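You operate a simulated robot arm through the tools that you are given. There is no shell and no other tool. Be economical: measure what you need, move in short steps, check, and stop when the job is done.

The job below is to be done with a simulated robot arm. You get a single attempt, and the scene is never put back.

## Task
Spoon curd into both small bowls, 2 spoons each, then close the white bowl.
Fine: all on the counter under the window; the spoon goes back to its spot; spill nothing. Set down upright: spoon.

The check looks at the end state, three seconds after you hand in, the way a careful person would. Anything else that was tipped, shoved, dropped, spilled or broken makes it a failure.

## Robot
A 7-joint arm with a two-finger parallel gripper, fixed in place. Base frame: the origin is at the foot of the arm, x ahead of it, y to its left, z up; the work surface is at about z = 840. Lengths are in mm, angles in degrees, forces in N, time in s.
With the tool pointing down near the work surface it reaches from about 240 to 680 mm from the base axis. Its first joint turns from -66.0 to 66.0 degrees. Payload 2.4 kg.
Tool frame: the origin (TCP) lies between the finger pads and is the grasp point; the fingertips stand 30 mm ahead of it; z points along the fingers, y is the line along which they close. The gripper opens to 94 mm. The fingers are 28 mm wide and 10 mm thick; the gripper's body (50 by 96 mm) begins 55 mm behind the TCP.
Orientation is that of the tool frame in the base frame, as a unit quaternion [w, x, y, z]. With the fingers straight down and closing along the base's y, the tool's x points along the base's -x, its y along +y and its z along -z.

## Interface
- The arm moves only by the tool arm_command. Its arguments are lists of equal length, an entry for each row: "travel": the shift along the tool's x, y, z in mm, a list of three; "rotation": the turn, a rotation vector about the tool's x, y, z in degrees, a list of three; "jaw": the gripper command, from -1 (shut) to 1 (fully open), values between in proportion. In form: {"travel": [[dx, dy, dz], ...], "rotation": [[rx, ry, rz], ...], "jaw": [jaw, ...]}. A call has 1 to 8 rows; each row is the pose to reach, as a shift and turn from the pose commanded when the call began, along the tool's axes at that moment. Each row takes 0.2 s and may step no farther than 50 mm and 8.6 degrees from the row before; otherwise, or with a gripper value out of range, the whole call is refused. Where a pose cannot be reached the arm comes as near as it can. A force on the tool above 40 N (or 10 N above the force at the start of the call, whichever is more), or a blocked arm, ends the call early, and 0.2 s more pass. The fingers move at their own pace (about 153 mm/s each) and stop on an object; they squeeze with about 27 N. The grip force told is the motor's: it shows also when the fingers shut on nothing. Time passes only in rows, and 0.2 s behind the last, so rows that repeat a pose let the fingers close. The reply holds the time, the measured pose of the TCP, the force on the tool along the base axes, the opening and the grip force, in the units named above and with some noise, with the torque about the TCP (base axes, N m) and any sound that the robot's microphone picked up.
- Cameras (640 x 400 px; columns grow to the right, rows downward): "scene" is fixed at [35.8, 467.1, 1448.8]; the picture's right is [-0.74, -0.68, 0.00], its down [-0.38, 0.42, -0.82] and it looks along [0.56, -0.61, -0.57] (base axes); focal length 316 px, centre (320, 200). "wrist" rides on the gripper at [76, 14, -103] in the tool frame; the picture's right is [-0.18, 0.98, 0.00], its down [-0.75, -0.14, -0.64] and it looks along [-0.63, -0.12, 0.77] (tool axes); focal length 243 px, centre (320, 200). There is no depth. A picture from a camera that has moved, and an enlarged one, comes with that camera's place and axes in the base frame and with its lens. The place of the scene camera against the robot may be out by one fixed shift of up to 12 mm in any direction.
- capture(camera): a new picture of that camera. No time passes.
- zoom(camera, box): a new picture of the part [left, top, right, bottom] of that camera's present view, enlarged. No time passes.
- close_job(): hands the job in; it is judged then, once.

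Work in short steps. Places have to be worked out from the pictures, the camera data and where the tool is seen: move nearer, look again, correct. Check each grasp and each placing, and mend what went wrong. You have 120 turns and 76 pictures in all, those below and enlarged ones among them. Open the gripper and draw the arm clear of the work before you hand the job in, unless the task says otherwise; then end with one line.

The tools are called after "Request:" as a command line: name --argument value ..., lists and objects as JSON in quotes. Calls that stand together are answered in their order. arm_command: Moves the arm, as the interface text tells. Its arguments: {"type":"object","properties":{"travel":{"type":"array"},"rotation":{"type":"array"},"jaw":{"type":"array"}},"required":["travel","rotation","jaw"]} The other tools are called the same way: capture (camera) takes a picture; zoom (camera, box) takes an enlarged picture of a part of a camera's view; close_job () hands the job in.

At the start:

```text
time: 0.0
position: [384.3, 33.9, 1194.3]
tool_rot: [0.001, 0.0, 1.0, 0.001]
wrist_force: [0.0, -0.1, 0.5]
ft_torque: [0.03, 0.01, 0.0]
width: 94.3
finger_force: 0.2
```

scene: 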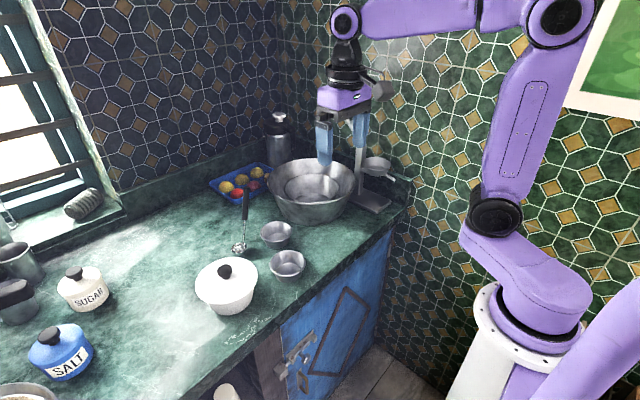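
wrist: 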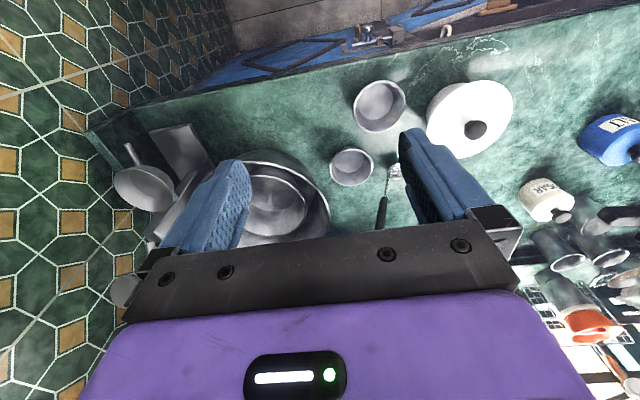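

I start with closer views of the work area: the white bowl (lidded?), two small bowls, spoon, and big steel bowl.

Request:
zoom --camera "scene" --box '[180, 140, 420, 320]'

Request:
zoom --camera "wrist" --box '[320, 70, 540, 240]'

```text
2.22 times, centred on (300, 230) of scene
camera zoom: at [35.8, 467.1, 1448.8], right [-0.74, -0.68, 0.0], down [-0.38, 0.42, -0.82], along [0.56, -0.61, -0.57], focal length 702 px, centre (364, 133)
```

zoom: 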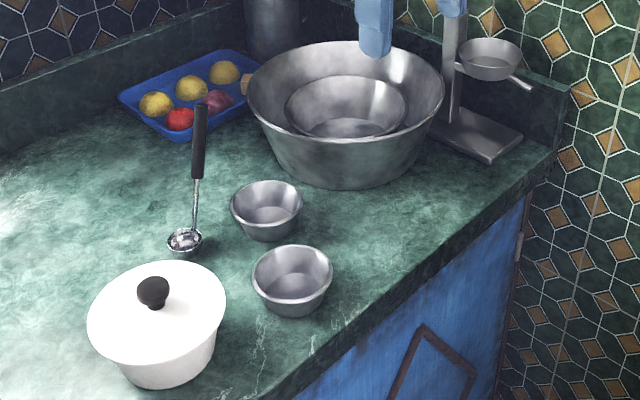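

```text
2.35 times, centred on (430, 155) of wrist
camera zoom: at [309.1, 49.6, 1300.7], right [0.18, 0.98, 0.0], down [0.75, -0.14, 0.64], along [0.63, -0.12, -0.77], focal length 571 px, centre (61, 306)
```

zoom: 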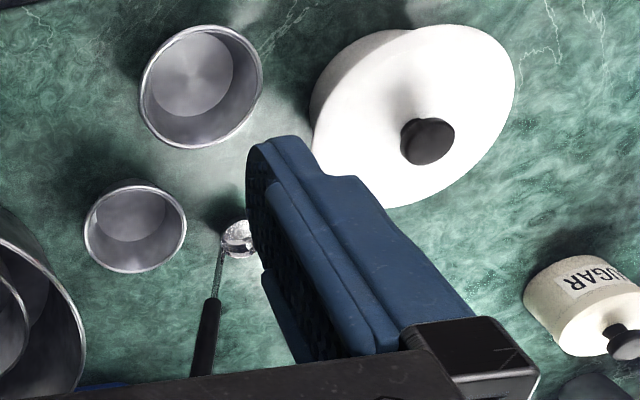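

The white pot at about (508,256) is lidded with a knob at z≈939. The small bowls are near (463,119) and (571,62) with rims at about 890, and the ladle stands near (628,152) with its handle leaning. I move above the knob to look.

Request:
arm_command --travel '[[-18, 32, 22], [-36, 64, 44], [-54, 96, 66], [-72, 128, 88], [-90, 160, 110], [-108, 192, 132], [-124, 222, 154], [-124, 222, 154]]' --rotation '[[0, 0, 0], [0, 0, 0], [0, 0, 0], [0, 0, 0], [0, 0, 0], [0, 0, 0], [0, 0, 0], [0, 0, 0]]' --jaw '[1, 1, 1, 1, 1, 1, 1, 1]'

Request:
capture --camera "wrist"

Request:
capture --camera "scene"

```text
time: 1.8
position: [505.0, 256.9, 1043.8]
tool_rot: [0.0, 0.0, 1.0, 0.001]
wrist_force: [0.5, 0.1, 0.3]
ft_torque: [-0.03, 0.0, 0.04]
width: 94.0
finger_force: 0.0
```

```text
71 pictures are left
camera wrist: at [429.7, 272.9, 1147.8], right [0.18, 0.98, 0.0], down [0.75, -0.14, 0.64], along [0.63, -0.12, -0.77], focal length 243 px, centre (320, 200)
```

wrist: 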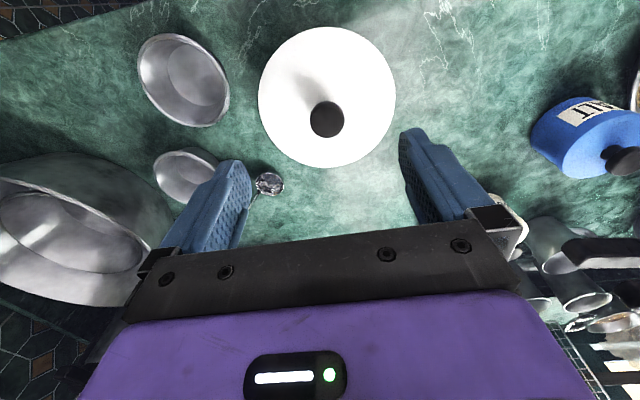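

```text
70 pictures are left
```

scene: 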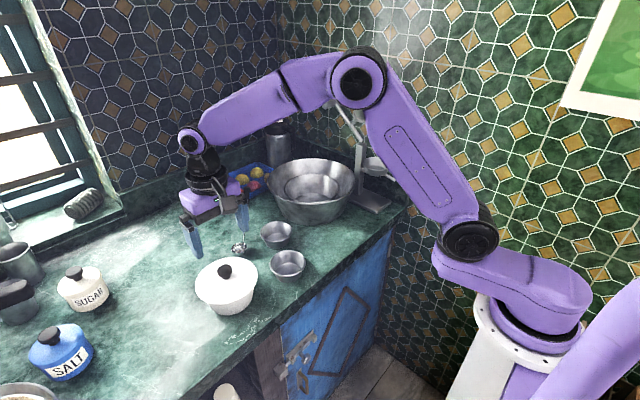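

Knob refined to about (510,261), with the top near 957 and the lid surface near 920. I descend with the jaws open to TCP z≈956.

Request:
arm_command --travel '[[-1, 3, 30], [-2, 5, 60], [-2, 5, 84], [-2, 5, 84]]' --rotation '[[0, 0, 0], [0, 0, 0], [0, 0, 0], [0, 0, 0]]' --jaw '[1, 1, 0.6, 0.3]'

Request:
capture --camera "wrist"

Request:
zoom --camera "scene" --box '[160, 190, 300, 320]'

```text
time: 2.8
position: [509.7, 262.6, 959.7]
tool_rot: [0.0, 0.001, 1.0, 0.0]
wrist_force: [0.0, 0.1, -0.7]
ft_torque: [-0.01, 0.0, 0.03]
width: 61.3
finger_force: 0.0
```

```text
69 pictures are left
camera wrist: at [433.8, 278.0, 1064.6], right [0.18, 0.98, 0.0], down [0.75, -0.14, 0.64], along [0.63, -0.12, -0.77], focal length 243 px, centre (320, 200)
```

wrist: 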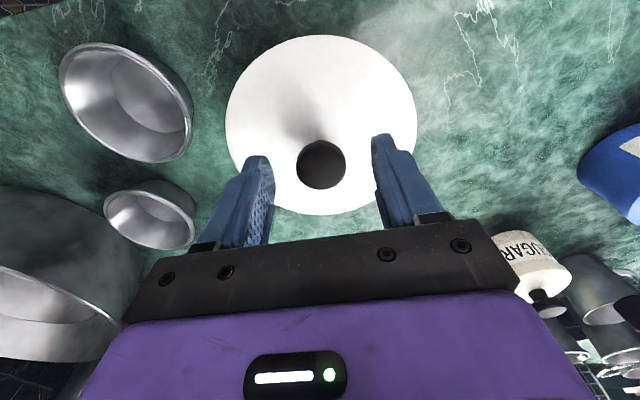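

```text
3.08 times, centred on (230, 255) of scene
camera zoom: at [35.8, 467.1, 1448.8], right [-0.74, -0.68, 0.0], down [-0.38, 0.42, -0.82], along [0.56, -0.61, -0.57], focal length 971 px, centre (597, 31)
```

zoom: 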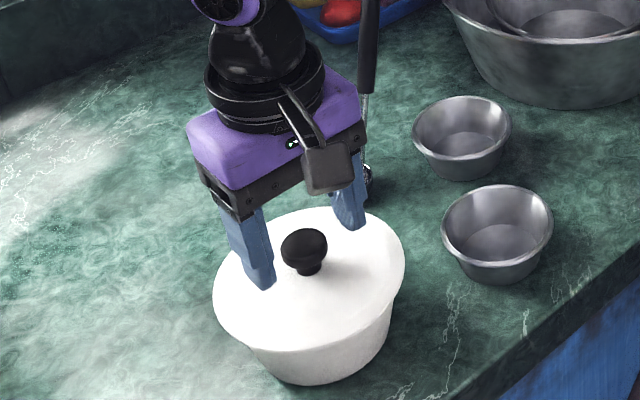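

The knob is centred between the fingertips, but only the last few mm of the pads are level with it. I lower 8 mm more and close.

Request:
arm_command --travel '[[0, 1, 4], [0, 1, 8], [0, 1, 8], [0, 1, 8], [0, 1, 8]]' --rotation '[[0, 0, 0], [0, 0, 0], [0, 0, 0], [0, 0, 0], [0, 0, 0]]' --jaw '[0.3, 0.3, -0.3, -1, -1]'

Request:
zoom --camera "scene" --box '[160, 190, 300, 320]'

```text
time: 4.0
position: [510.8, 262.3, 950.6]
tool_rot: [0.0, 0.0, 1.0, -0.001]
wrist_force: [0.3, 0.2, -0.8]
ft_torque: [0.01, -0.01, -0.02]
width: 30.1
finger_force: 26.3
```

```text
3.08 times, centred on (230, 255) of scene
camera zoom: at [35.8, 467.1, 1448.8], right [-0.74, -0.68, 0.0], down [-0.38, 0.42, -0.82], along [0.56, -0.61, -0.57], focal length 971 px, centre (597, 31)
```

zoom: 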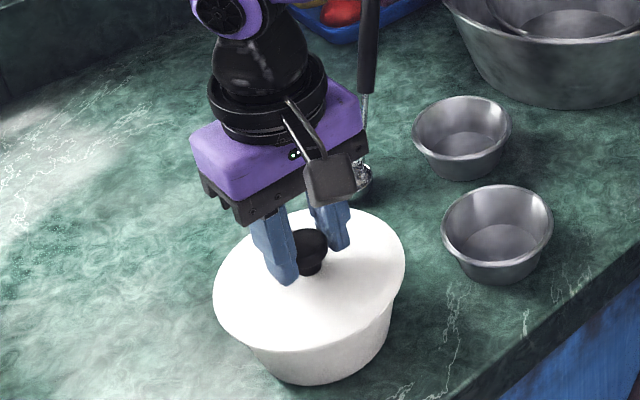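

The knob is gripped (30 mm wide). I lift slowly and straight up.

Request:
arm_command --travel '[[0, 0, -8], [0, 0, -20], [0, 0, -40], [0, 0, -60], [0, 0, -70]]' --rotation '[[0, 0, 0], [0, 0, 0], [0, 0, 0], [0, 0, 0], [0, 0, 0]]' --jaw '[-1, -1, -1, -1, -1]'

Request:
capture --camera "scene"

```text
time: 5.2
position: [508.9, 261.9, 1019.9]
tool_rot: [0.0, 0.001, 1.0, 0.0]
wrist_force: [-0.1, 0.3, 0.9]
ft_torque: [0.02, 0.03, 0.01]
width: 0.0
finger_force: 27.3
```

```text
66 pictures are left
```

scene: 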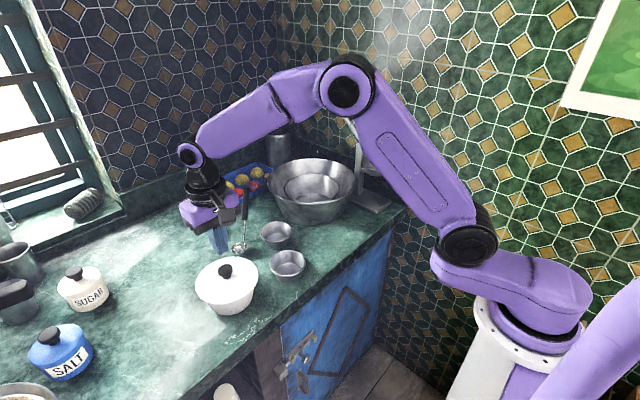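

It slipped: the jaws closed on nothing and the lid stayed in place. I look closely at the knob before regripping lower.

Request:
arm_command --travel '[[0, 0, 0], [0, 0, 20], [0, 0, 20]]' --rotation '[[0, 0, 0], [0, 0, 0], [0, 0, 0]]' --jaw '[0, 0.1, 0.1]'

Request:
zoom --camera "wrist" --box '[220, 60, 420, 185]'

Request:
zoom --camera "scene" --box '[180, 250, 270, 320]'

```text
time: 6.0
position: [510.8, 262.8, 1000.2]
tool_rot: [-0.001, 0.0, 1.0, 0.0]
wrist_force: [0.4, -0.4, -0.3]
ft_torque: [-0.02, 0.03, 0.0]
width: 51.7
finger_force: 0.0
```

```text
3.20 times, centred on (320, 122) of wrist
camera zoom: at [435.2, 277.6, 1104.4], right [0.18, 0.98, 0.0], down [0.75, -0.14, 0.64], along [0.63, -0.12, -0.77], focal length 776 px, centre (320, 448)
```

zoom: 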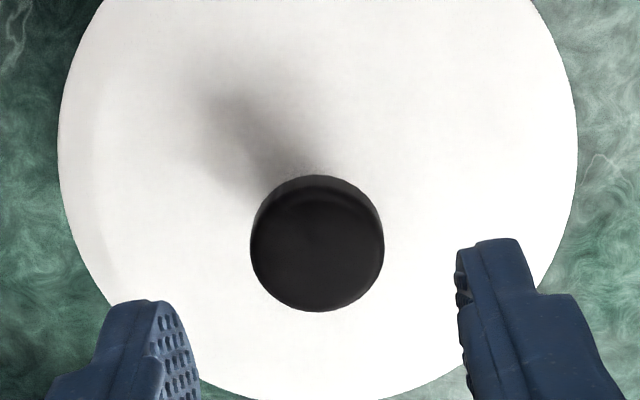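

```text
5.71 times, centred on (225, 285) of scene
camera zoom: at [35.8, 467.1, 1448.8], right [-0.74, -0.68, 0.0], down [-0.38, 0.42, -0.82], along [0.56, -0.61, -0.57], focal length 1804 px, centre (863, -286)
```

zoom: 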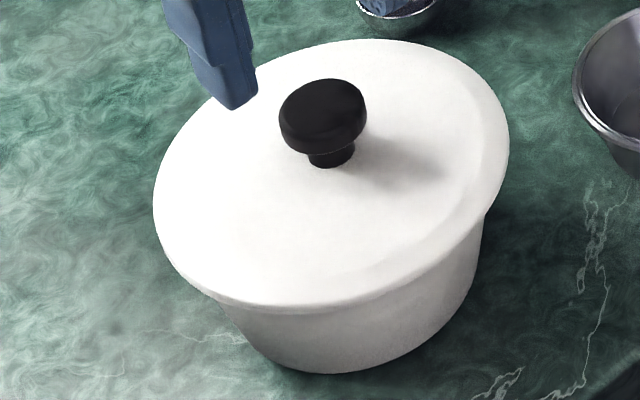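

The knob is a 33 mm disc on a narrower stem, centred near (513,262), so the earlier grip was on the rounded top. I descend in small steps to get the pads under the disc, and the force limit guards against pressing.

Request:
arm_command --travel '[[-2, 0, 30], [-2, 0, 46], [-2, 0, 54], [-2, 0, 56], [-2, 0, 58], [-2, 0, 58]]' --rotation '[[0, 0, 0], [0, 0, 0], [0, 0, 0], [0, 0, 0], [0, 0, 0], [0, 0, 0]]' --jaw '[0.1, 0.1, 0.1, 0.1, 0.1, 0.1]'

Request:
zoom --camera "scene" --box '[180, 230, 270, 300]'

```text
time: 7.4
position: [511.9, 262.9, 941.6]
tool_rot: [0.0, 0.0, 1.0, 0.0]
wrist_force: [-0.3, 0.1, 0.1]
ft_torque: [0.0, 0.02, -0.04]
width: 51.6
finger_force: 0.0
```

```text
5.71 times, centred on (225, 265) of scene
camera zoom: at [35.8, 467.1, 1448.8], right [-0.74, -0.68, 0.0], down [-0.38, 0.42, -0.82], along [0.56, -0.61, -0.57], focal length 1804 px, centre (863, -171)
```

zoom: 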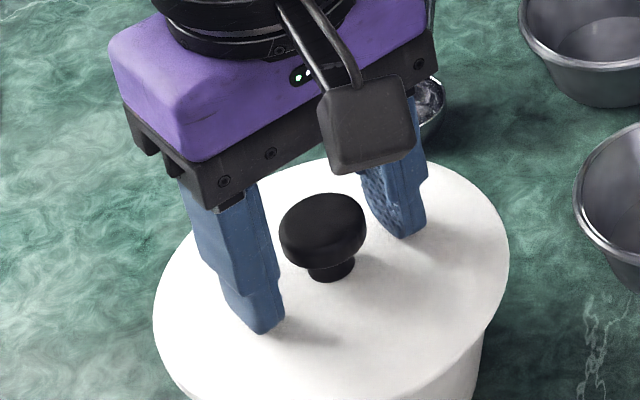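

The tips are now level with the stem base and touch nothing. I close the jaws.

Request:
arm_command --travel '[[0, 0, 0], [0, 0, 0], [0, 0, 0], [0, 0, 0]]' --rotation '[[0, 0, 0], [0, 0, 0], [0, 0, 0], [0, 0, 0]]' --jaw '[-0.3, -1, -1, -1]'

Request:
arm_command --travel '[[0, 0, -3], [0, 0, -8], [0, 0, -15], [0, 0, -25]]' --rotation '[[0, 0, 0], [0, 0, 0], [0, 0, 0], [0, 0, 0]]' --jaw '[-1, -1, -1, -1]'

Request:
capture --camera "scene"

```text
time: 8.4
position: [511.1, 262.4, 942.1]
tool_rot: [0.0, 0.0, 1.0, 0.0]
wrist_force: [-0.2, 0.0, 0.6]
ft_torque: [-0.03, 0.0, -0.01]
width: 30.6
finger_force: 26.4
```

```text
time: 9.4
position: [513.4, 262.7, 968.1]
tool_rot: [0.0, 0.0, 1.0, 0.0]
wrist_force: [-0.7, 0.6, 0.1]
ft_torque: [0.0, 0.02, 0.01]
width: 30.4
finger_force: 26.5
```

```text
62 pictures are left
```

scene: 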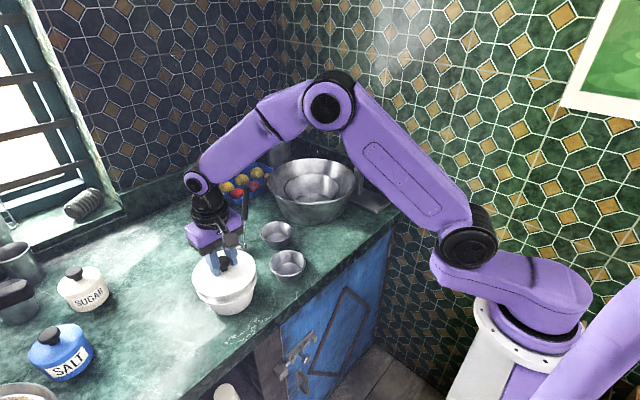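

The lid seems to be rising (width holds at 30.4). I lift it further and check.

Request:
arm_command --travel '[[0, 0, -25], [0, 0, -50], [0, 0, -75], [0, 0, -75]]' --rotation '[[0, 0, 0], [0, 0, 0], [0, 0, 0], [0, 0, 0]]' --jaw '[-1, -1, -1, -1]'

Request:
zoom --camera "scene" --box '[150, 180, 310, 320]'

```text
time: 10.4
position: [512.2, 264.0, 1041.9]
tool_rot: [0.0, 0.0, 1.0, 0.0]
wrist_force: [0.4, 0.7, -0.4]
ft_torque: [-0.01, 0.01, -0.02]
width: 30.5
finger_force: 26.9
```

```text
2.86 times, centred on (230, 250) of scene
camera zoom: at [35.8, 467.1, 1448.8], right [-0.74, -0.68, 0.0], down [-0.38, 0.42, -0.82], along [0.56, -0.61, -0.57], focal length 902 px, centre (577, 57)
```

zoom: 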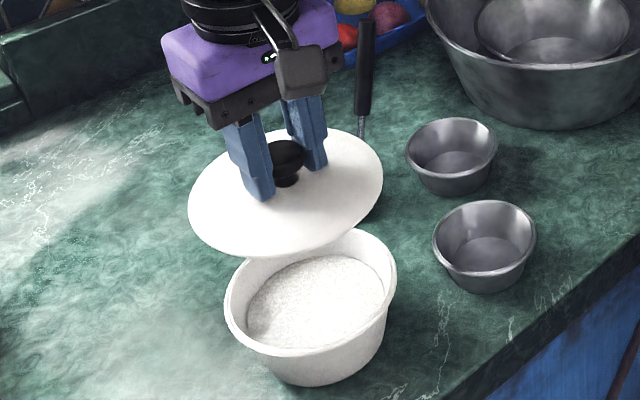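

The lid is held level and the curd is visible in the pot. I carry the lid to the clear counter around (492,415).

Request:
arm_command --travel '[[3, 25, 0], [6, 60, 0], [10, 95, 0], [15, 130, 0], [20, 153, 0], [20, 153, 30], [20, 153, 60], [20, 153, 60]]' --rotation '[[0, 0, 0], [0, 0, 0], [0, 0, 0], [0, 0, 0], [0, 0, 0], [0, 0, 0], [0, 0, 0], [0, 0, 0]]' --jaw '[-1, -1, -1, -1, -1, -1, -1, -1]'

Request:
capture --camera "scene"

Request:
capture --camera "wrist"

```text
time: 12.2
position: [492.0, 416.9, 980.8]
tool_rot: [0.0, 0.0, 1.0, -0.001]
wrist_force: [-0.3, -0.8, -0.7]
ft_torque: [0.0, -0.01, -0.03]
width: 30.4
finger_force: 27.6
```

```text
60 pictures are left
```

scene: 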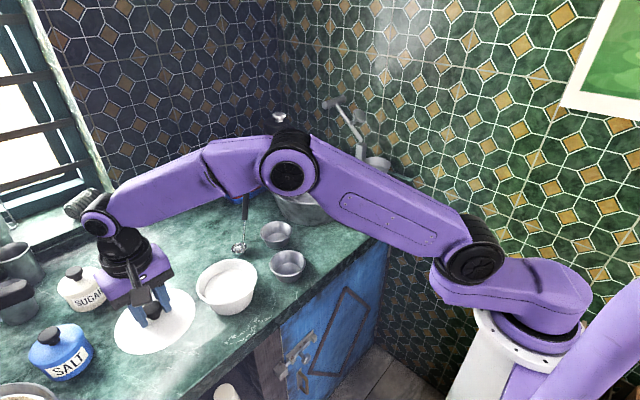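

```text
59 pictures are left
camera wrist: at [417.2, 432.4, 1085.1], right [0.18, 0.98, 0.0], down [0.75, -0.14, 0.64], along [0.63, -0.12, -0.77], focal length 243 px, centre (320, 200)
```

wrist: 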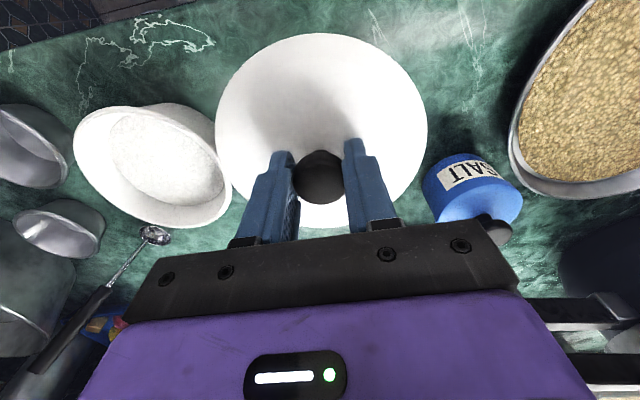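

Clear space lies below the lid. I lower it towards the counter, with small steps near contact.

Request:
arm_command --travel '[[0, 0, 35], [0, 0, 70], [0, 0, 85], [0, 0, 92], [0, 0, 97], [0, 0, 97]]' --rotation '[[0, 0, 0], [0, 0, 0], [0, 0, 0], [0, 0, 0], [0, 0, 0], [0, 0, 0]]' --jaw '[-1, -1, -1, -1, -1, -1]'

Request:
zoom --camera "scene" --box '[70, 240, 250, 380]'

```text
time: 13.6
position: [492.2, 417.1, 886.4]
tool_rot: [0.0, 0.0, 1.0, 0.0]
wrist_force: [0.1, -0.4, -1.0]
ft_torque: [0.0, -0.03, 0.01]
width: 30.1
finger_force: 27.1
```

```text
2.86 times, centred on (160, 310) of scene
camera zoom: at [35.8, 467.1, 1448.8], right [-0.74, -0.68, 0.0], down [-0.38, 0.42, -0.82], along [0.56, -0.61, -0.57], focal length 902 px, centre (777, -114)
```

zoom: 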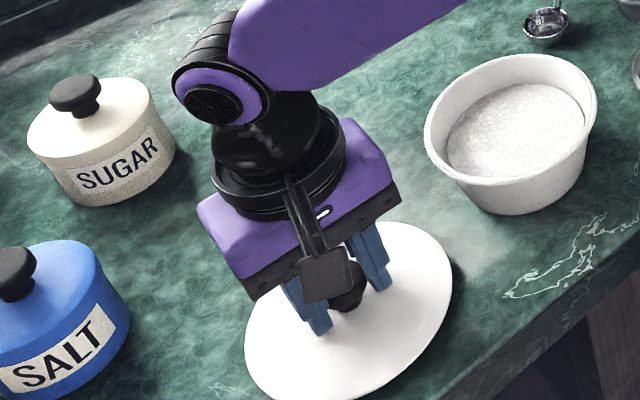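

It is near the counter. I continue in 2 mm steps, watching the force.

Request:
arm_command --travel '[[0, 0, 2], [0, 0, 4], [0, 0, 6], [0, 0, 8]]' --rotation '[[0, 0, 0], [0, 0, 0], [0, 0, 0], [0, 0, 0]]' --jaw '[-1, -1, -1, -1]'

Request:
zoom --camera "scene" --box '[110, 280, 210, 360]'

```text
time: 14.5
position: [493.9, 416.3, 886.0]
tool_rot: [0.002, 0.0, 1.0, 0.003]
wrist_force: [-0.3, -0.5, 6.5]
ft_torque: [-0.13, 0.01, 0.0]
width: 29.9
finger_force: 26.2
stopped in row 4: the force on the tool passed its limit at 44 N (the readings are from after the stop); the commanded pose is now the measured one
```

```text
5.00 times, centred on (160, 320) of scene
camera zoom: at [35.8, 467.1, 1448.9], right [-0.74, -0.68, 0.0], down [-0.38, 0.42, -0.82], along [0.56, -0.61, -0.57], focal length 1578 px, centre (1120, -400)
```

zoom: 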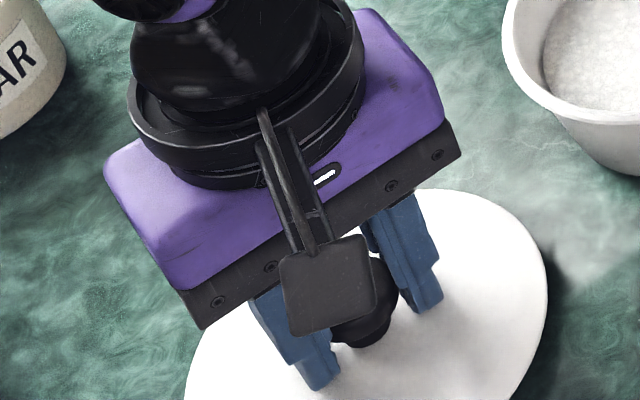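

Contact: the lid is on the counter with the grip at z≈885. I release it and lift away.

Request:
arm_command --travel '[[0, 0, 0], [0, 0, 0], [0, 0, 0], [0, 0, -20], [0, 0, -60], [0, 0, -100], [0, -20, -140]]' --rotation '[[0, 0, 0], [0, 0, 0], [0, 0, 0], [0, 0, 0], [0, 0, 0], [0, 0, 0], [0, 0, 0]]' --jaw '[-0.2, 0.2, 0.2, 0.2, 0.2, 0.2, 0.2]'

Request:
capture --camera "scene"

Request:
zoom --camera "scene" --box '[190, 170, 350, 290]'

Request:
capture --camera "wrist"

```text
time: 16.1
position: [493.3, 393.9, 1021.8]
tool_rot: [0.002, -0.001, 1.0, 0.002]
wrist_force: [0.3, -0.5, 0.5]
ft_torque: [0.0, -0.03, -0.03]
width: 56.5
finger_force: 0.1
```

```text
56 pictures are left
```

scene: 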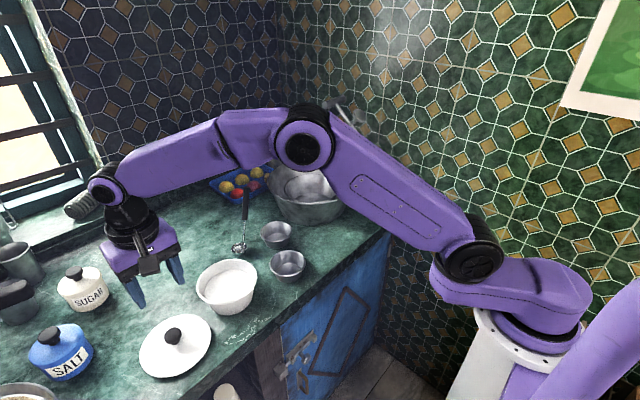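

```text
3.33 times, centred on (270, 230) of scene
camera zoom: at [35.8, 467.1, 1448.8], right [-0.74, -0.68, 0.0], down [-0.38, 0.42, -0.82], along [0.56, -0.61, -0.57], focal length 1052 px, centre (487, 100)
```

zoom: 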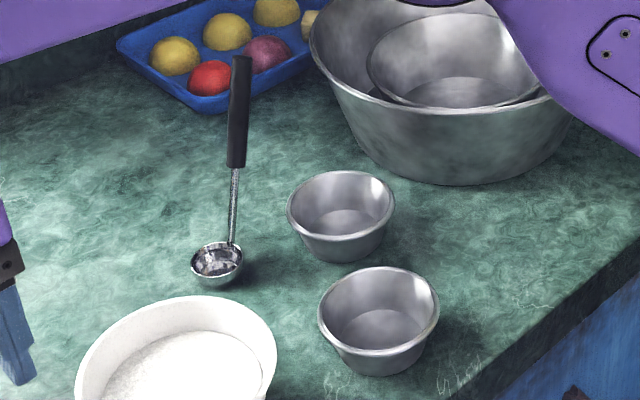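

```text
54 pictures are left
camera wrist: at [417.6, 409.0, 1126.0], right [0.18, 0.98, 0.0], down [0.75, -0.14, 0.64], along [0.63, -0.12, -0.76], focal length 243 px, centre (320, 200)
```

wrist: 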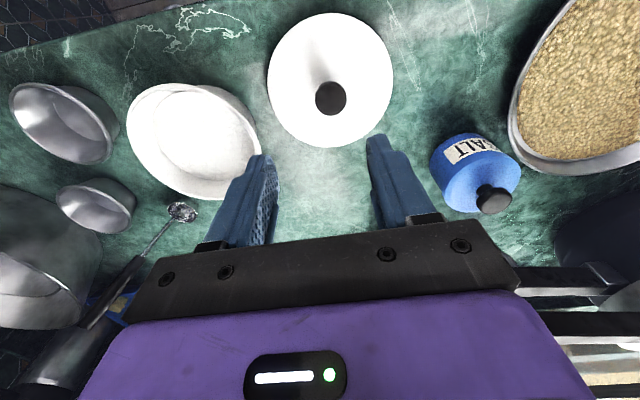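

The lid sits flat and knob-up on the counter. I move to a good viewpoint for measuring the ladle.

Request:
arm_command --travel '[[-4, -40, -25], [-8, -80, -50], [-12, -120, -75], [-16, -160, -100], [-20, -200, -120], [-27, -243, -125], [-27, -243, -125]]' --rotation '[[0, 0, 0], [0, 0, 0], [0, 0, 0], [0, 0, 0], [0, 0, 0], [0, 0, 0], [0, 0, 0]]' --jaw '[1, 1, 1, 1, 1, 1, 1]'

Request:
capture --camera "wrist"

Request:
zoom --camera "wrist" --box '[220, 120, 400, 245]'

```text
time: 17.7
position: [519.4, 154.0, 1147.6]
tool_rot: [0.002, 0.0, 1.0, 0.002]
wrist_force: [0.5, 0.6, -0.4]
ft_torque: [-0.03, -0.01, 0.0]
width: 93.9
finger_force: 0.1
```

```text
53 pictures are left
camera wrist: at [443.6, 168.0, 1251.6], right [0.18, 0.98, 0.0], down [0.75, -0.14, 0.64], along [0.63, -0.12, -0.76], focal length 243 px, centre (320, 200)
```

wrist: 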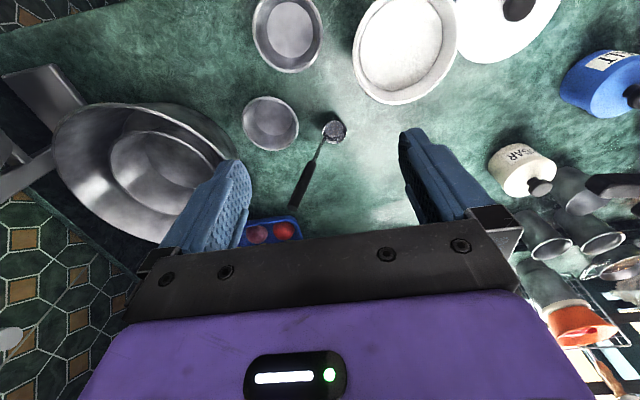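

```text
3.20 times, centred on (310, 182) of wrist
camera zoom: at [443.6, 168.0, 1251.6], right [0.18, 0.98, 0.0], down [0.75, -0.14, 0.64], along [0.63, -0.12, -0.76], focal length 776 px, centre (352, 256)
```

zoom: 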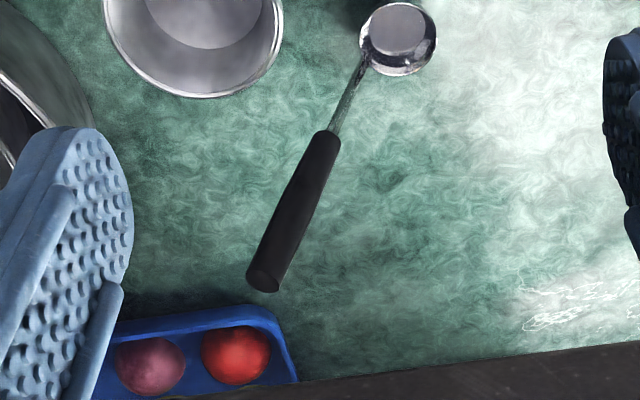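

The ladle cup is near (621,155) and its handle leans about 12° toward −y, with the top near (618,103,1040). I plan to grip the handle from −x with the tool horizontal, so rolling about the tool z axis pours. First I reorient in free space.

Request:
arm_command --travel '[[4, -6, 10], [8, -12, 20], [12, -18, 30], [16, -24, 42], [20, -30, 54], [24, -36, 66], [28, -42, 76], [30, -44, 82]]' --rotation '[[0, -8, 0], [0, -16, 0], [0, -24, 0], [0, -32, 0], [0, -40, 0], [0, -48, 0], [0, -56, 0], [0, -60, 0]]' --jaw '[1, 1, 1, 1, 1, 1, 1, 1]'

```text
time: 19.5
position: [489.0, 108.6, 1066.2]
tool_rot: [0.501, 0.001, 0.865, 0.001]
wrist_force: [0.4, -0.2, 0.8]
ft_torque: [0.04, 0.05, 0.02]
width: 93.6
finger_force: 0.1
out of reach, approached as far as the arm can: row 6, 7
```

The tool is now 60° up from straight down, reached fine. I continue to horizontal.

Request:
arm_command --travel '[[0, 0, 0], [0, 0, 0], [0, 0, 0], [0, 0, 0], [0, 0, 0]]' --rotation '[[0, -8, 0], [0, -16, 0], [0, -24, 0], [0, -30, 0], [0, -30, 0]]' --jaw '[1, 1, 1, 1, 1]'

Request:
capture --camera "scene"

Request:
capture --camera "wrist"

```text
time: 20.7
position: [489.8, 109.1, 1065.2]
tool_rot: [0.709, 0.001, 0.705, 0.002]
wrist_force: [-0.5, -0.6, 0.2]
ft_torque: [-0.03, 0.0, -0.01]
width: 94.3
finger_force: 0.1
```

```text
51 pictures are left
```

scene: 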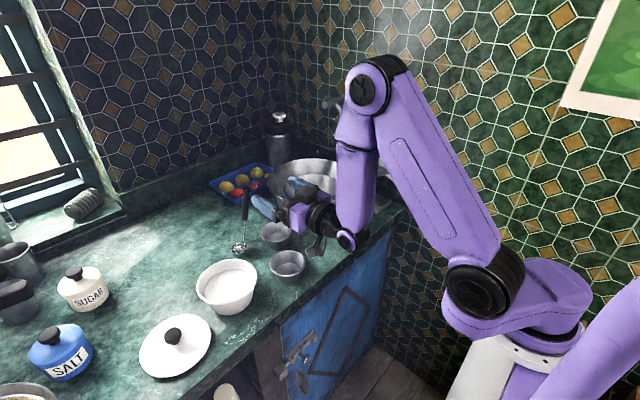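

```text
50 pictures are left
camera wrist: at [389.2, 125.0, 990.1], right [0.0, 0.98, 0.19], down [-0.65, -0.14, 0.75], along [0.76, -0.12, 0.63], focal length 243 px, centre (320, 200)
```

wrist: 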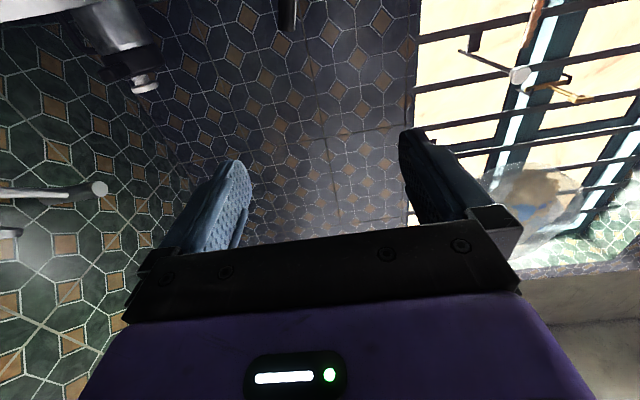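

The wrist view fixes the handle top at about (652,91,1006), so the handle leans about 21°: attach point ≈(628,141,866), direction (.16,−.33,.93). I align the tool perpendicular to it and move to a pre-grasp 80 mm short.

Request:
arm_command --travel '[[14, -3, 16], [28, -6, 32], [41, -9, 48], [54, -12, 64], [68, -14.5, 80], [68, -14.5, 80]]' --rotation '[[-0.3, 1.8, 3.9], [-0.6, 3.6, 7.8], [-0.9, 5.4, 11.7], [-1.2, 7.2, 15.6], [-1.5, 8.9, 19.6], [-1.5, 8.9, 19.6]]' --jaw '[1, 1, 1, 1, 0.5, 0.3]'

Request:
zoom --camera "scene" --box '[200, 160, 340, 270]'

Request:
capture --camera "wrist"

```text
time: 22.1
position: [570.6, 95.1, 996.9]
tool_rot: [0.641, 0.113, 0.748, 0.131]
wrist_force: [-0.9, 1.0, 0.2]
ft_torque: [-0.06, 0.04, -0.02]
width: 61.0
finger_force: 0.1
```

```text
3.64 times, centred on (270, 215) of scene
camera zoom: at [35.8, 467.1, 1448.8], right [-0.74, -0.68, 0.0], down [-0.38, 0.42, -0.82], along [0.56, -0.61, -0.57], focal length 1148 px, centre (502, 146)
```

zoom: 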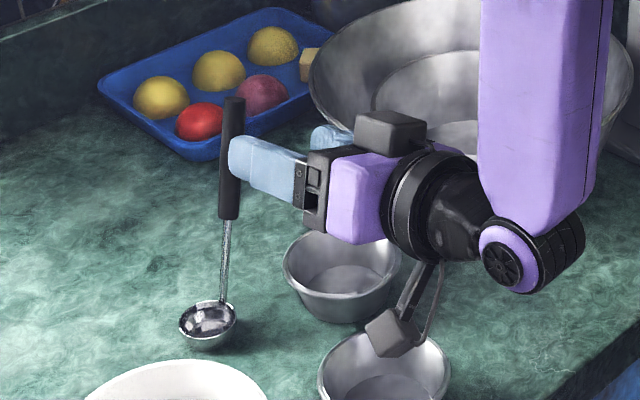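

```text
48 pictures are left
camera wrist: at [458.3, 129.8, 946.8], right [0.03, 0.86, 0.51], down [-0.52, -0.42, 0.74], along [0.85, -0.28, 0.44], focal length 243 px, centre (320, 200)
```

wrist: 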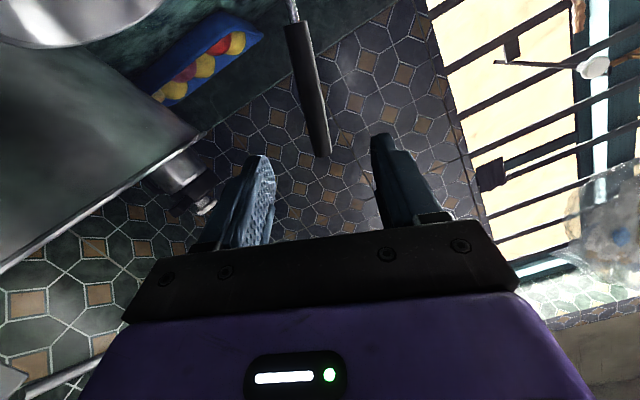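

Alignment is excellent: in the tool frame the handle is parallel to tool x at z≈80, y≈−4. I advance 80 mm and close on it.

Request:
arm_command --travel '[[0, -4, 15], [0, -4, 40], [0, -4, 65], [0, -4, 80], [0, -4, 80]]' --rotation '[[0, 0, 0], [0, 0, 0], [0, 0, 0], [0, 0, 0], [0, 0, 0]]' --jaw '[0.3, 0.3, 0.3, 0.3, 0.3]'

Request:
zoom --camera "wrist" --box '[220, 60, 420, 250]'

Request:
zoom --camera "scene" --box '[200, 160, 340, 270]'

```text
time: 23.3
position: [648.5, 95.3, 984.0]
tool_rot: [0.641, 0.112, 0.748, 0.132]
wrist_force: [0.5, -0.6, 0.3]
ft_torque: [0.05, 0.0, -0.03]
width: 61.1
finger_force: 0.0
```

```text
2.11 times, centred on (320, 155) of wrist
camera zoom: at [537.0, 129.0, 934.4], right [0.03, 0.86, 0.5], down [-0.52, -0.42, 0.74], along [0.85, -0.28, 0.44], focal length 511 px, centre (320, 295)
```

zoom: 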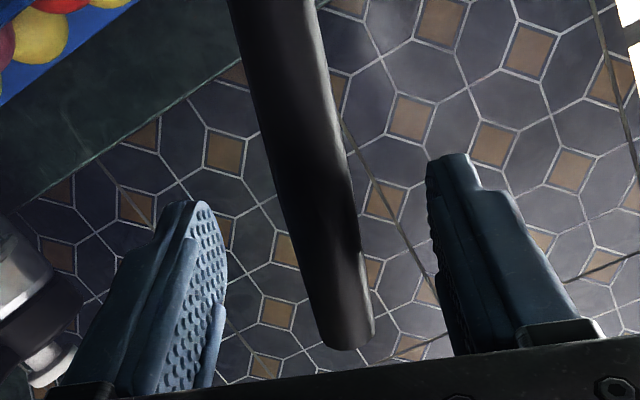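

```text
3.64 times, centred on (270, 215) of scene
camera zoom: at [35.8, 467.1, 1448.8], right [-0.74, -0.68, 0.0], down [-0.38, 0.42, -0.82], along [0.56, -0.61, -0.57], focal length 1148 px, centre (502, 146)
```

zoom: 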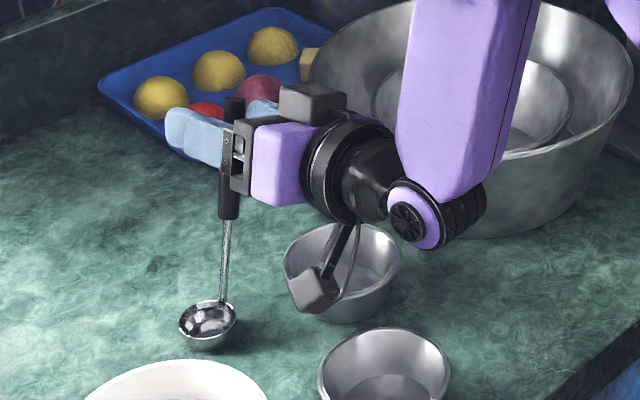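

The handle is at the TCP depth and centred. I close the jaws on it.

Request:
arm_command --travel '[[0, 0, 0], [0, 0, 0], [0, 0, 0], [0, 0, 0]]' --rotation '[[0, 0, 0], [0, 0, 0], [0, 0, 0], [0, 0, 0]]' --jaw '[-0.3, -1, -1, -1]'

Request:
zoom --camera "scene" --box '[200, 160, 340, 270]'

```text
time: 24.3
position: [647.4, 95.6, 984.3]
tool_rot: [0.641, 0.111, 0.748, 0.132]
wrist_force: [0.0, 0.2, -0.5]
ft_torque: [0.04, -0.02, 0.01]
width: 19.8
finger_force: 26.7
```

```text
3.64 times, centred on (270, 215) of scene
camera zoom: at [35.8, 467.1, 1448.8], right [-0.74, -0.68, 0.0], down [-0.38, 0.42, -0.82], along [0.56, -0.61, -0.57], focal length 1148 px, centre (502, 146)
```

zoom: 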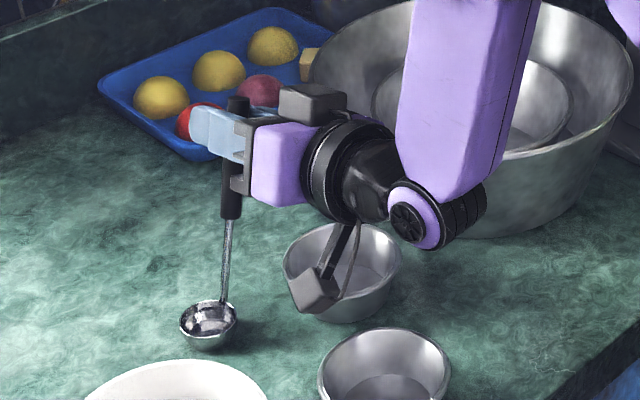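

The ladle is gripped (19.8 mm). The return pose is (648,95.5,984). I lift straight up and then carry it above the pot.

Request:
arm_command --travel '[[-9.3, 3.4, -1.5], [-37.2, 13.4, -5.9], [-74.4, 26.9, -11.8], [-89.3, 32.3, -14.1], [-76, 57, -39], [-63, 82, -64], [-50, 107, -88], [-37.5, 132.5, -112.2]]' --rotation '[[0, 0, 0], [0, 0, 0], [0, 0, 0], [0, 0, 0], [0, 0, 0], [0, 0, 0], [0, 0, 0], [0, 0, 0]]' --jaw '[-1, -1, -1, -1, -1, -1, -1, -1]'

Request:
capture --camera "scene"

Request:
zoom --camera "scene" --box '[170, 180, 310, 320]'

```text
time: 26.1
position: [544.2, 199.2, 1080.6]
tool_rot: [0.641, 0.113, 0.748, 0.13]
wrist_force: [-0.8, 0.6, -1.2]
ft_torque: [-0.07, -0.04, 0.01]
width: 19.7
finger_force: 26.6
```

```text
44 pictures are left
```

scene: 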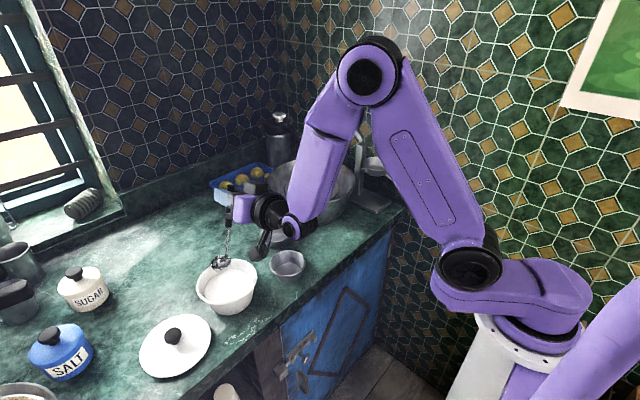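

```text
2.86 times, centred on (240, 250) of scene
camera zoom: at [35.9, 467.1, 1448.8], right [-0.74, -0.68, 0.0], down [-0.38, 0.42, -0.82], along [0.56, -0.61, -0.57], focal length 902 px, centre (549, 57)
```

zoom: 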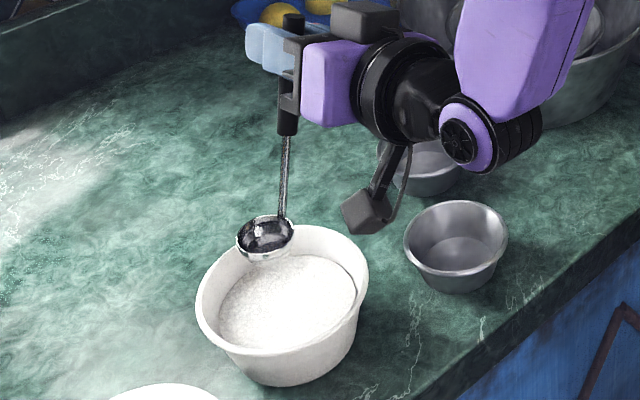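

The cup is over the pot, about 8 mm past its centre in x. I correct that and lower 55 mm to approach the curd.

Request:
arm_command --travel '[[18, -5, 0], [36, -10, 0], [53.4, -15.7, 0.4], [53.4, -15.7, 0.4]]' --rotation '[[0, 0, 0], [0, 0, 0], [0, 0, 0], [0, 0, 0]]' --jaw '[-1, -1, -1, -1]'

Request:
zoom --camera "scene" --box '[180, 240, 280, 320]'

```text
time: 27.1
position: [534.5, 205.9, 1025.9]
tool_rot: [0.642, 0.112, 0.747, 0.131]
wrist_force: [-0.8, -0.7, -0.4]
ft_torque: [-0.04, 0.0, 0.03]
width: 19.7
finger_force: 26.6
```

```text
5.00 times, centred on (230, 280) of scene
camera zoom: at [35.8, 467.1, 1448.8], right [-0.74, -0.68, 0.0], down [-0.38, 0.42, -0.82], along [0.56, -0.61, -0.57], focal length 1578 px, centre (770, -200)
```

zoom: 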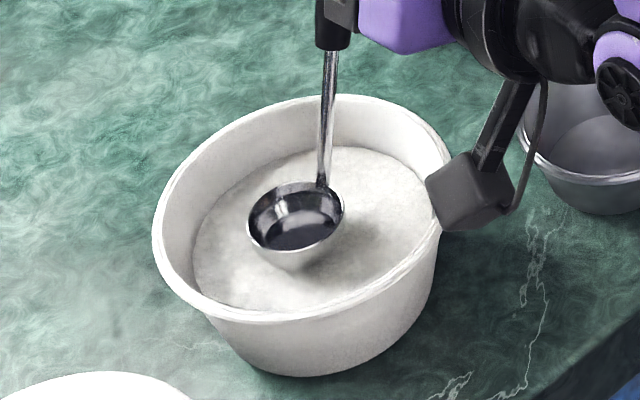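

The cup hovers just above the curd and well centred. I plunge 20 mm and watch force and picture.

Request:
arm_command --travel '[[4.6, -1.7, 0.7], [9.3, -3.4, 1.5], [14, -5, 2.2], [18.6, -6.7, 2.9], [18.6, -6.7, 2.9]]' --rotation '[[0, 0, 0], [0, 0, 0], [0, 0, 0], [0, 0, 0], [0, 0, 0]]' --jaw '[-1, -1, -1, -1, -1]'

Request:
zoom --camera "scene" --box '[180, 240, 280, 320]'

```text
time: 28.3
position: [536.3, 203.3, 1005.5]
tool_rot: [0.642, 0.11, 0.747, 0.13]
wrist_force: [0.1, 0.2, -0.6]
ft_torque: [-0.05, -0.06, 0.03]
width: 19.6
finger_force: 26.8
```

```text
5.00 times, centred on (230, 280) of scene
camera zoom: at [35.8, 467.1, 1448.8], right [-0.74, -0.68, 0.0], down [-0.38, 0.42, -0.82], along [0.56, -0.61, -0.57], focal length 1578 px, centre (770, -200)
```

zoom: 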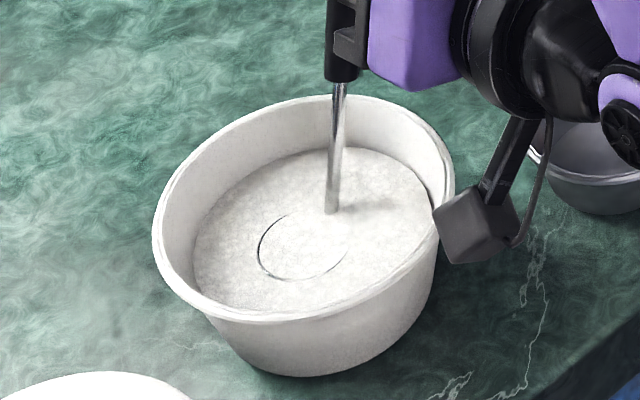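

The cup is filling and its rim is about level with the surface. I go 7 mm deeper, pause, then lift gently to clear the pot.

Request:
arm_command --travel '[[3.3, -1.2, 0.5], [6.5, -2.3, 1], [6.5, -2.3, 1], [0, 0, 0], [-9.3, 3.4, -1.5], [-18.6, 6.7, -2.9], [-18.6, 6.7, -2.9]]' --rotation '[[0, 0, 0], [0, 0, 0], [0, 0, 0], [0, 0, 0], [0, 0, 0], [0, 0, 0], [0, 0, 0]]' --jaw '[-1, -1, -1, -1, -1, -1, -1]'

Request:
zoom --camera "scene" --box '[180, 240, 280, 320]'

```text
time: 29.9
position: [535.7, 206.1, 1025.1]
tool_rot: [0.641, 0.111, 0.748, 0.132]
wrist_force: [0.6, -0.4, -1.2]
ft_torque: [-0.11, -0.02, 0.02]
width: 20.0
finger_force: 27.1
```

```text
5.00 times, centred on (230, 280) of scene
camera zoom: at [35.8, 467.1, 1448.8], right [-0.74, -0.68, 0.0], down [-0.38, 0.42, -0.82], along [0.56, -0.61, -0.57], focal length 1578 px, centre (770, -200)
```

zoom: 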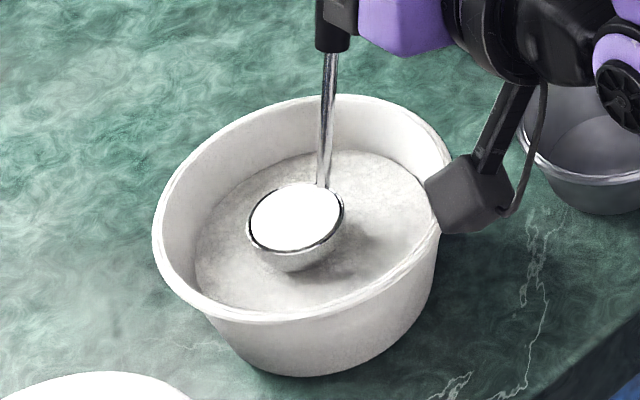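

The cup is full. I lift it clear and carry it level to above bowl A at about (462,119), keeping low accelerations.

Request:
arm_command --travel '[[-25, 9, -4], [-51.2, 18.5, -8.1], [-55, -5, -15], [-62, -38, -26], [-69, -71, -37], [-75, -104, -47], [-79.7, -131.7, -55.6], [-79.7, -131.7, -55.6]]' --rotation '[[0, 0, 0], [0, 0, 0], [0, 0, 0], [0, 0, 0], [0, 0, 0], [0, 0, 0], [0, 0, 0], [0, 0, 0]]' --jaw '[-1, -1, -1, -1, -1, -1, -1, -1]'

Request:
zoom --camera "scene" --box '[180, 200, 340, 310]'

```text
time: 31.7
position: [494.4, 51.0, 1065.0]
tool_rot: [0.641, 0.111, 0.748, 0.132]
wrist_force: [-0.8, -0.1, -0.8]
ft_torque: [-0.04, -0.01, 0.05]
width: 20.2
finger_force: 26.9
```

```text
3.64 times, centred on (260, 255) of scene
camera zoom: at [35.8, 467.1, 1448.8], right [-0.74, -0.68, 0.0], down [-0.38, 0.42, -0.82], along [0.56, -0.61, -0.57], focal length 1148 px, centre (538, 0)
```

zoom: 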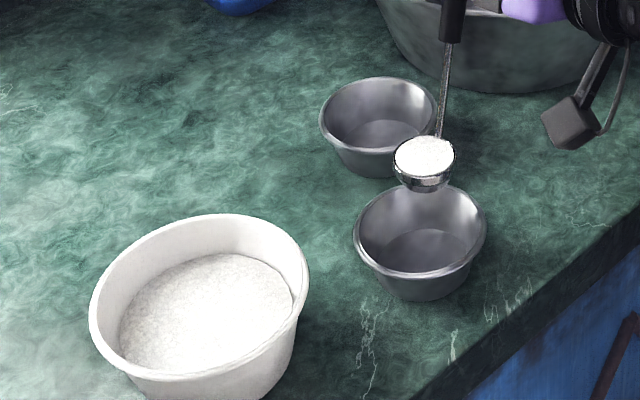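

The cup sits directly over bowl A. I tilt it about the base x axis with the cup held in place, the first 64° of the pour.

Request:
arm_command --travel '[[-1.1, 18.4, -0.2], [0.5, 36.8, 0.1], [4.5, 54.9, 0.7], [10.9, 72.1, 1.8], [19.6, 88.3, 3.1], [30.6, 103.1, 4.8], [43.4, 116.2, 6.8], [57.9, 127.4, 9.1]]' --rotation '[[1.25, 0, -7.9], [2.5, 0, -15.8], [3.7, 0, -23.7], [5, 0, -31.6], [6.2, 0, -39.5], [7.5, 0, -47.4], [8.7, 0, -55.3], [10, 0, -63.2]]' --jaw '[-1, -1, -1, -1, -1, -1, -1, -1]'

Request:
capture --camera "scene"

Request:
zoom --camera "scene" --box '[180, 200, 340, 310]'

```text
time: 33.5
position: [491.7, 192.4, 1050.8]
tool_rot: [0.603, -0.244, 0.703, -0.287]
wrist_force: [0.2, 0.3, -0.6]
ft_torque: [0.08, 0.02, 0.0]
width: 19.8
finger_force: 27.3
```

```text
38 pictures are left
```

scene: 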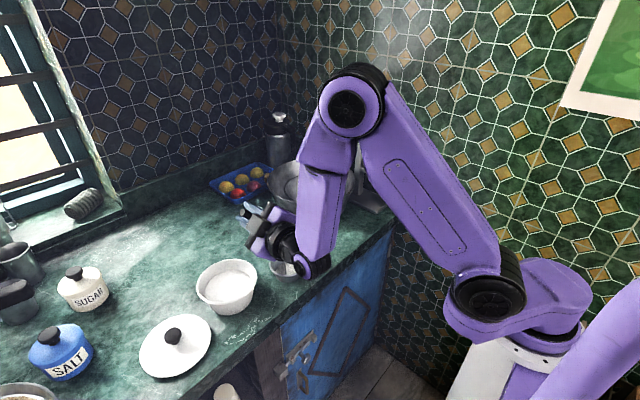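

```text
3.64 times, centred on (260, 255) of scene
camera zoom: at [35.8, 467.1, 1448.8], right [-0.74, -0.68, 0.0], down [-0.38, 0.42, -0.82], along [0.56, -0.61, -0.57], focal length 1148 px, centre (538, 0)
```

zoom: 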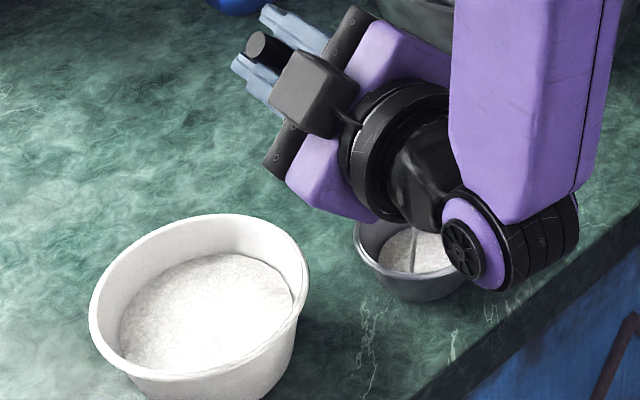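

Curd is landing in bowl A. I continue to 104° tilt and hold to empty the cup.

Request:
arm_command --travel '[[-3.2, 16.2, -0.5], [-3.9, 32.6, -0.6], [-2.3, 48.1, -0.3], [1.5, 62.9, 0.2], [9.1, 77.8, 1.4], [9.1, 77.8, 1.4], [9.1, 77.8, 1.4], [9.1, 77.8, 1.4]]' --rotation '[[1.25, 0, -7.9], [2.5, 0, -15.8], [3.7, 0, -23.7], [5, 0, -31.6], [6.2, 0, -39.5], [6.2, 0, -39.5], [6.2, 0, -39.5], [6.2, 0, -39.5]]' --jaw '[-1, -1, -1, -1, -1, -1, -1, -1]'

Request:
zoom --camera "scene" --box '[180, 200, 340, 310]'

```text
time: 35.3
position: [494.8, 239.6, 990.2]
tool_rot: [0.483, -0.434, 0.564, -0.511]
wrist_force: [0.6, 0.9, -1.2]
ft_torque: [0.13, -0.01, 0.0]
width: 20.0
finger_force: 27.2
```

```text
3.64 times, centred on (260, 255) of scene
camera zoom: at [35.8, 467.1, 1448.8], right [-0.74, -0.68, 0.0], down [-0.38, 0.42, -0.82], along [0.56, -0.61, -0.57], focal length 1148 px, centre (538, 0)
```

zoom: 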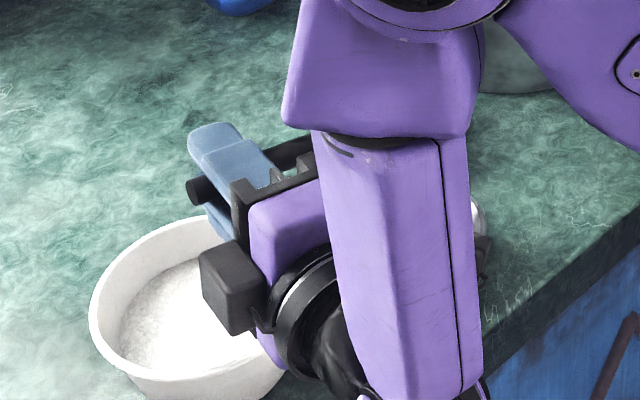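

I reverse the tilt along the same path so I can inspect the cup and the bowl.

Request:
arm_command --travel '[[3.6, -16.4, 0.6], [10.2, -30.1, 1.6], [18.8, -43.1, 3], [29.7, -55.2, 4.7], [42.4, -65.5, 6.7], [56.7, -76.9, 8.9], [72.3, -86.6, 11.4], [89.2, -93.7, 14.1]]' --rotation '[[-1.25, 0, 7.9], [-2.5, 0, 15.8], [-3.7, 0, 23.7], [-5, 0, 31.6], [-6.2, 0, 39.5], [-7.5, 0, 47.4], [-8.7, 0, 55.3], [-10, 0, 63.2]]' --jaw '[-1, -1, -1, -1, -1, -1, -1, -1]'

Request:
zoom --camera "scene" --box '[200, 180, 360, 290]'

```text
time: 37.1
position: [493.4, 141.0, 1076.3]
tool_rot: [0.64, -0.113, 0.748, -0.132]
wrist_force: [-0.4, -0.9, -1.0]
ft_torque: [0.03, -0.01, 0.0]
width: 19.9
finger_force: 26.9
```

```text
3.64 times, centred on (280, 235) of scene
camera zoom: at [35.9, 467.1, 1448.8], right [-0.74, -0.68, 0.0], down [-0.38, 0.42, -0.82], along [0.56, -0.61, -0.57], focal length 1148 px, centre (466, 73)
```

zoom: 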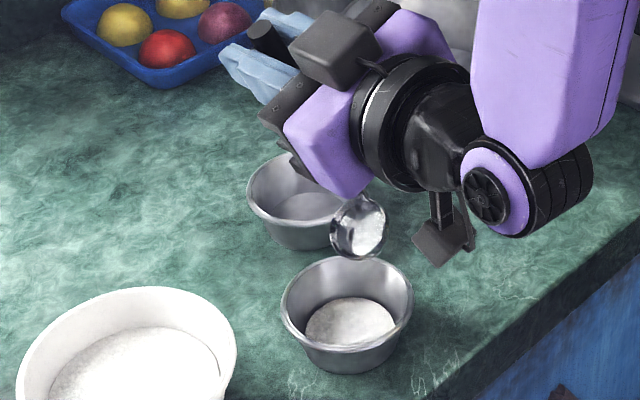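

Bowl A holds one spoonful and there is no spill. I finish levelling the ladle.

Request:
arm_command --travel '[[3.6, -18.1, 0.6], [9.6, -35.5, 1.5], [18.1, -51.9, 2.9], [28.6, -67, 4.6], [41.1, -80.4, 6.5]]' --rotation '[[-1.25, 0, 7.9], [-2.5, 0, 15.8], [-3.7, 0, 23.7], [-5, 0, 31.6], [-6.2, 0, 39.5]]' --jaw '[-1, -1, -1, -1, -1]'

```text
time: 38.3
position: [492.9, 53.3, 1062.7]
tool_rot: [0.641, 0.112, 0.748, 0.132]
wrist_force: [-0.2, 0.3, -0.6]
ft_torque: [-0.05, 0.02, -0.03]
width: 20.1
finger_force: 26.5
```

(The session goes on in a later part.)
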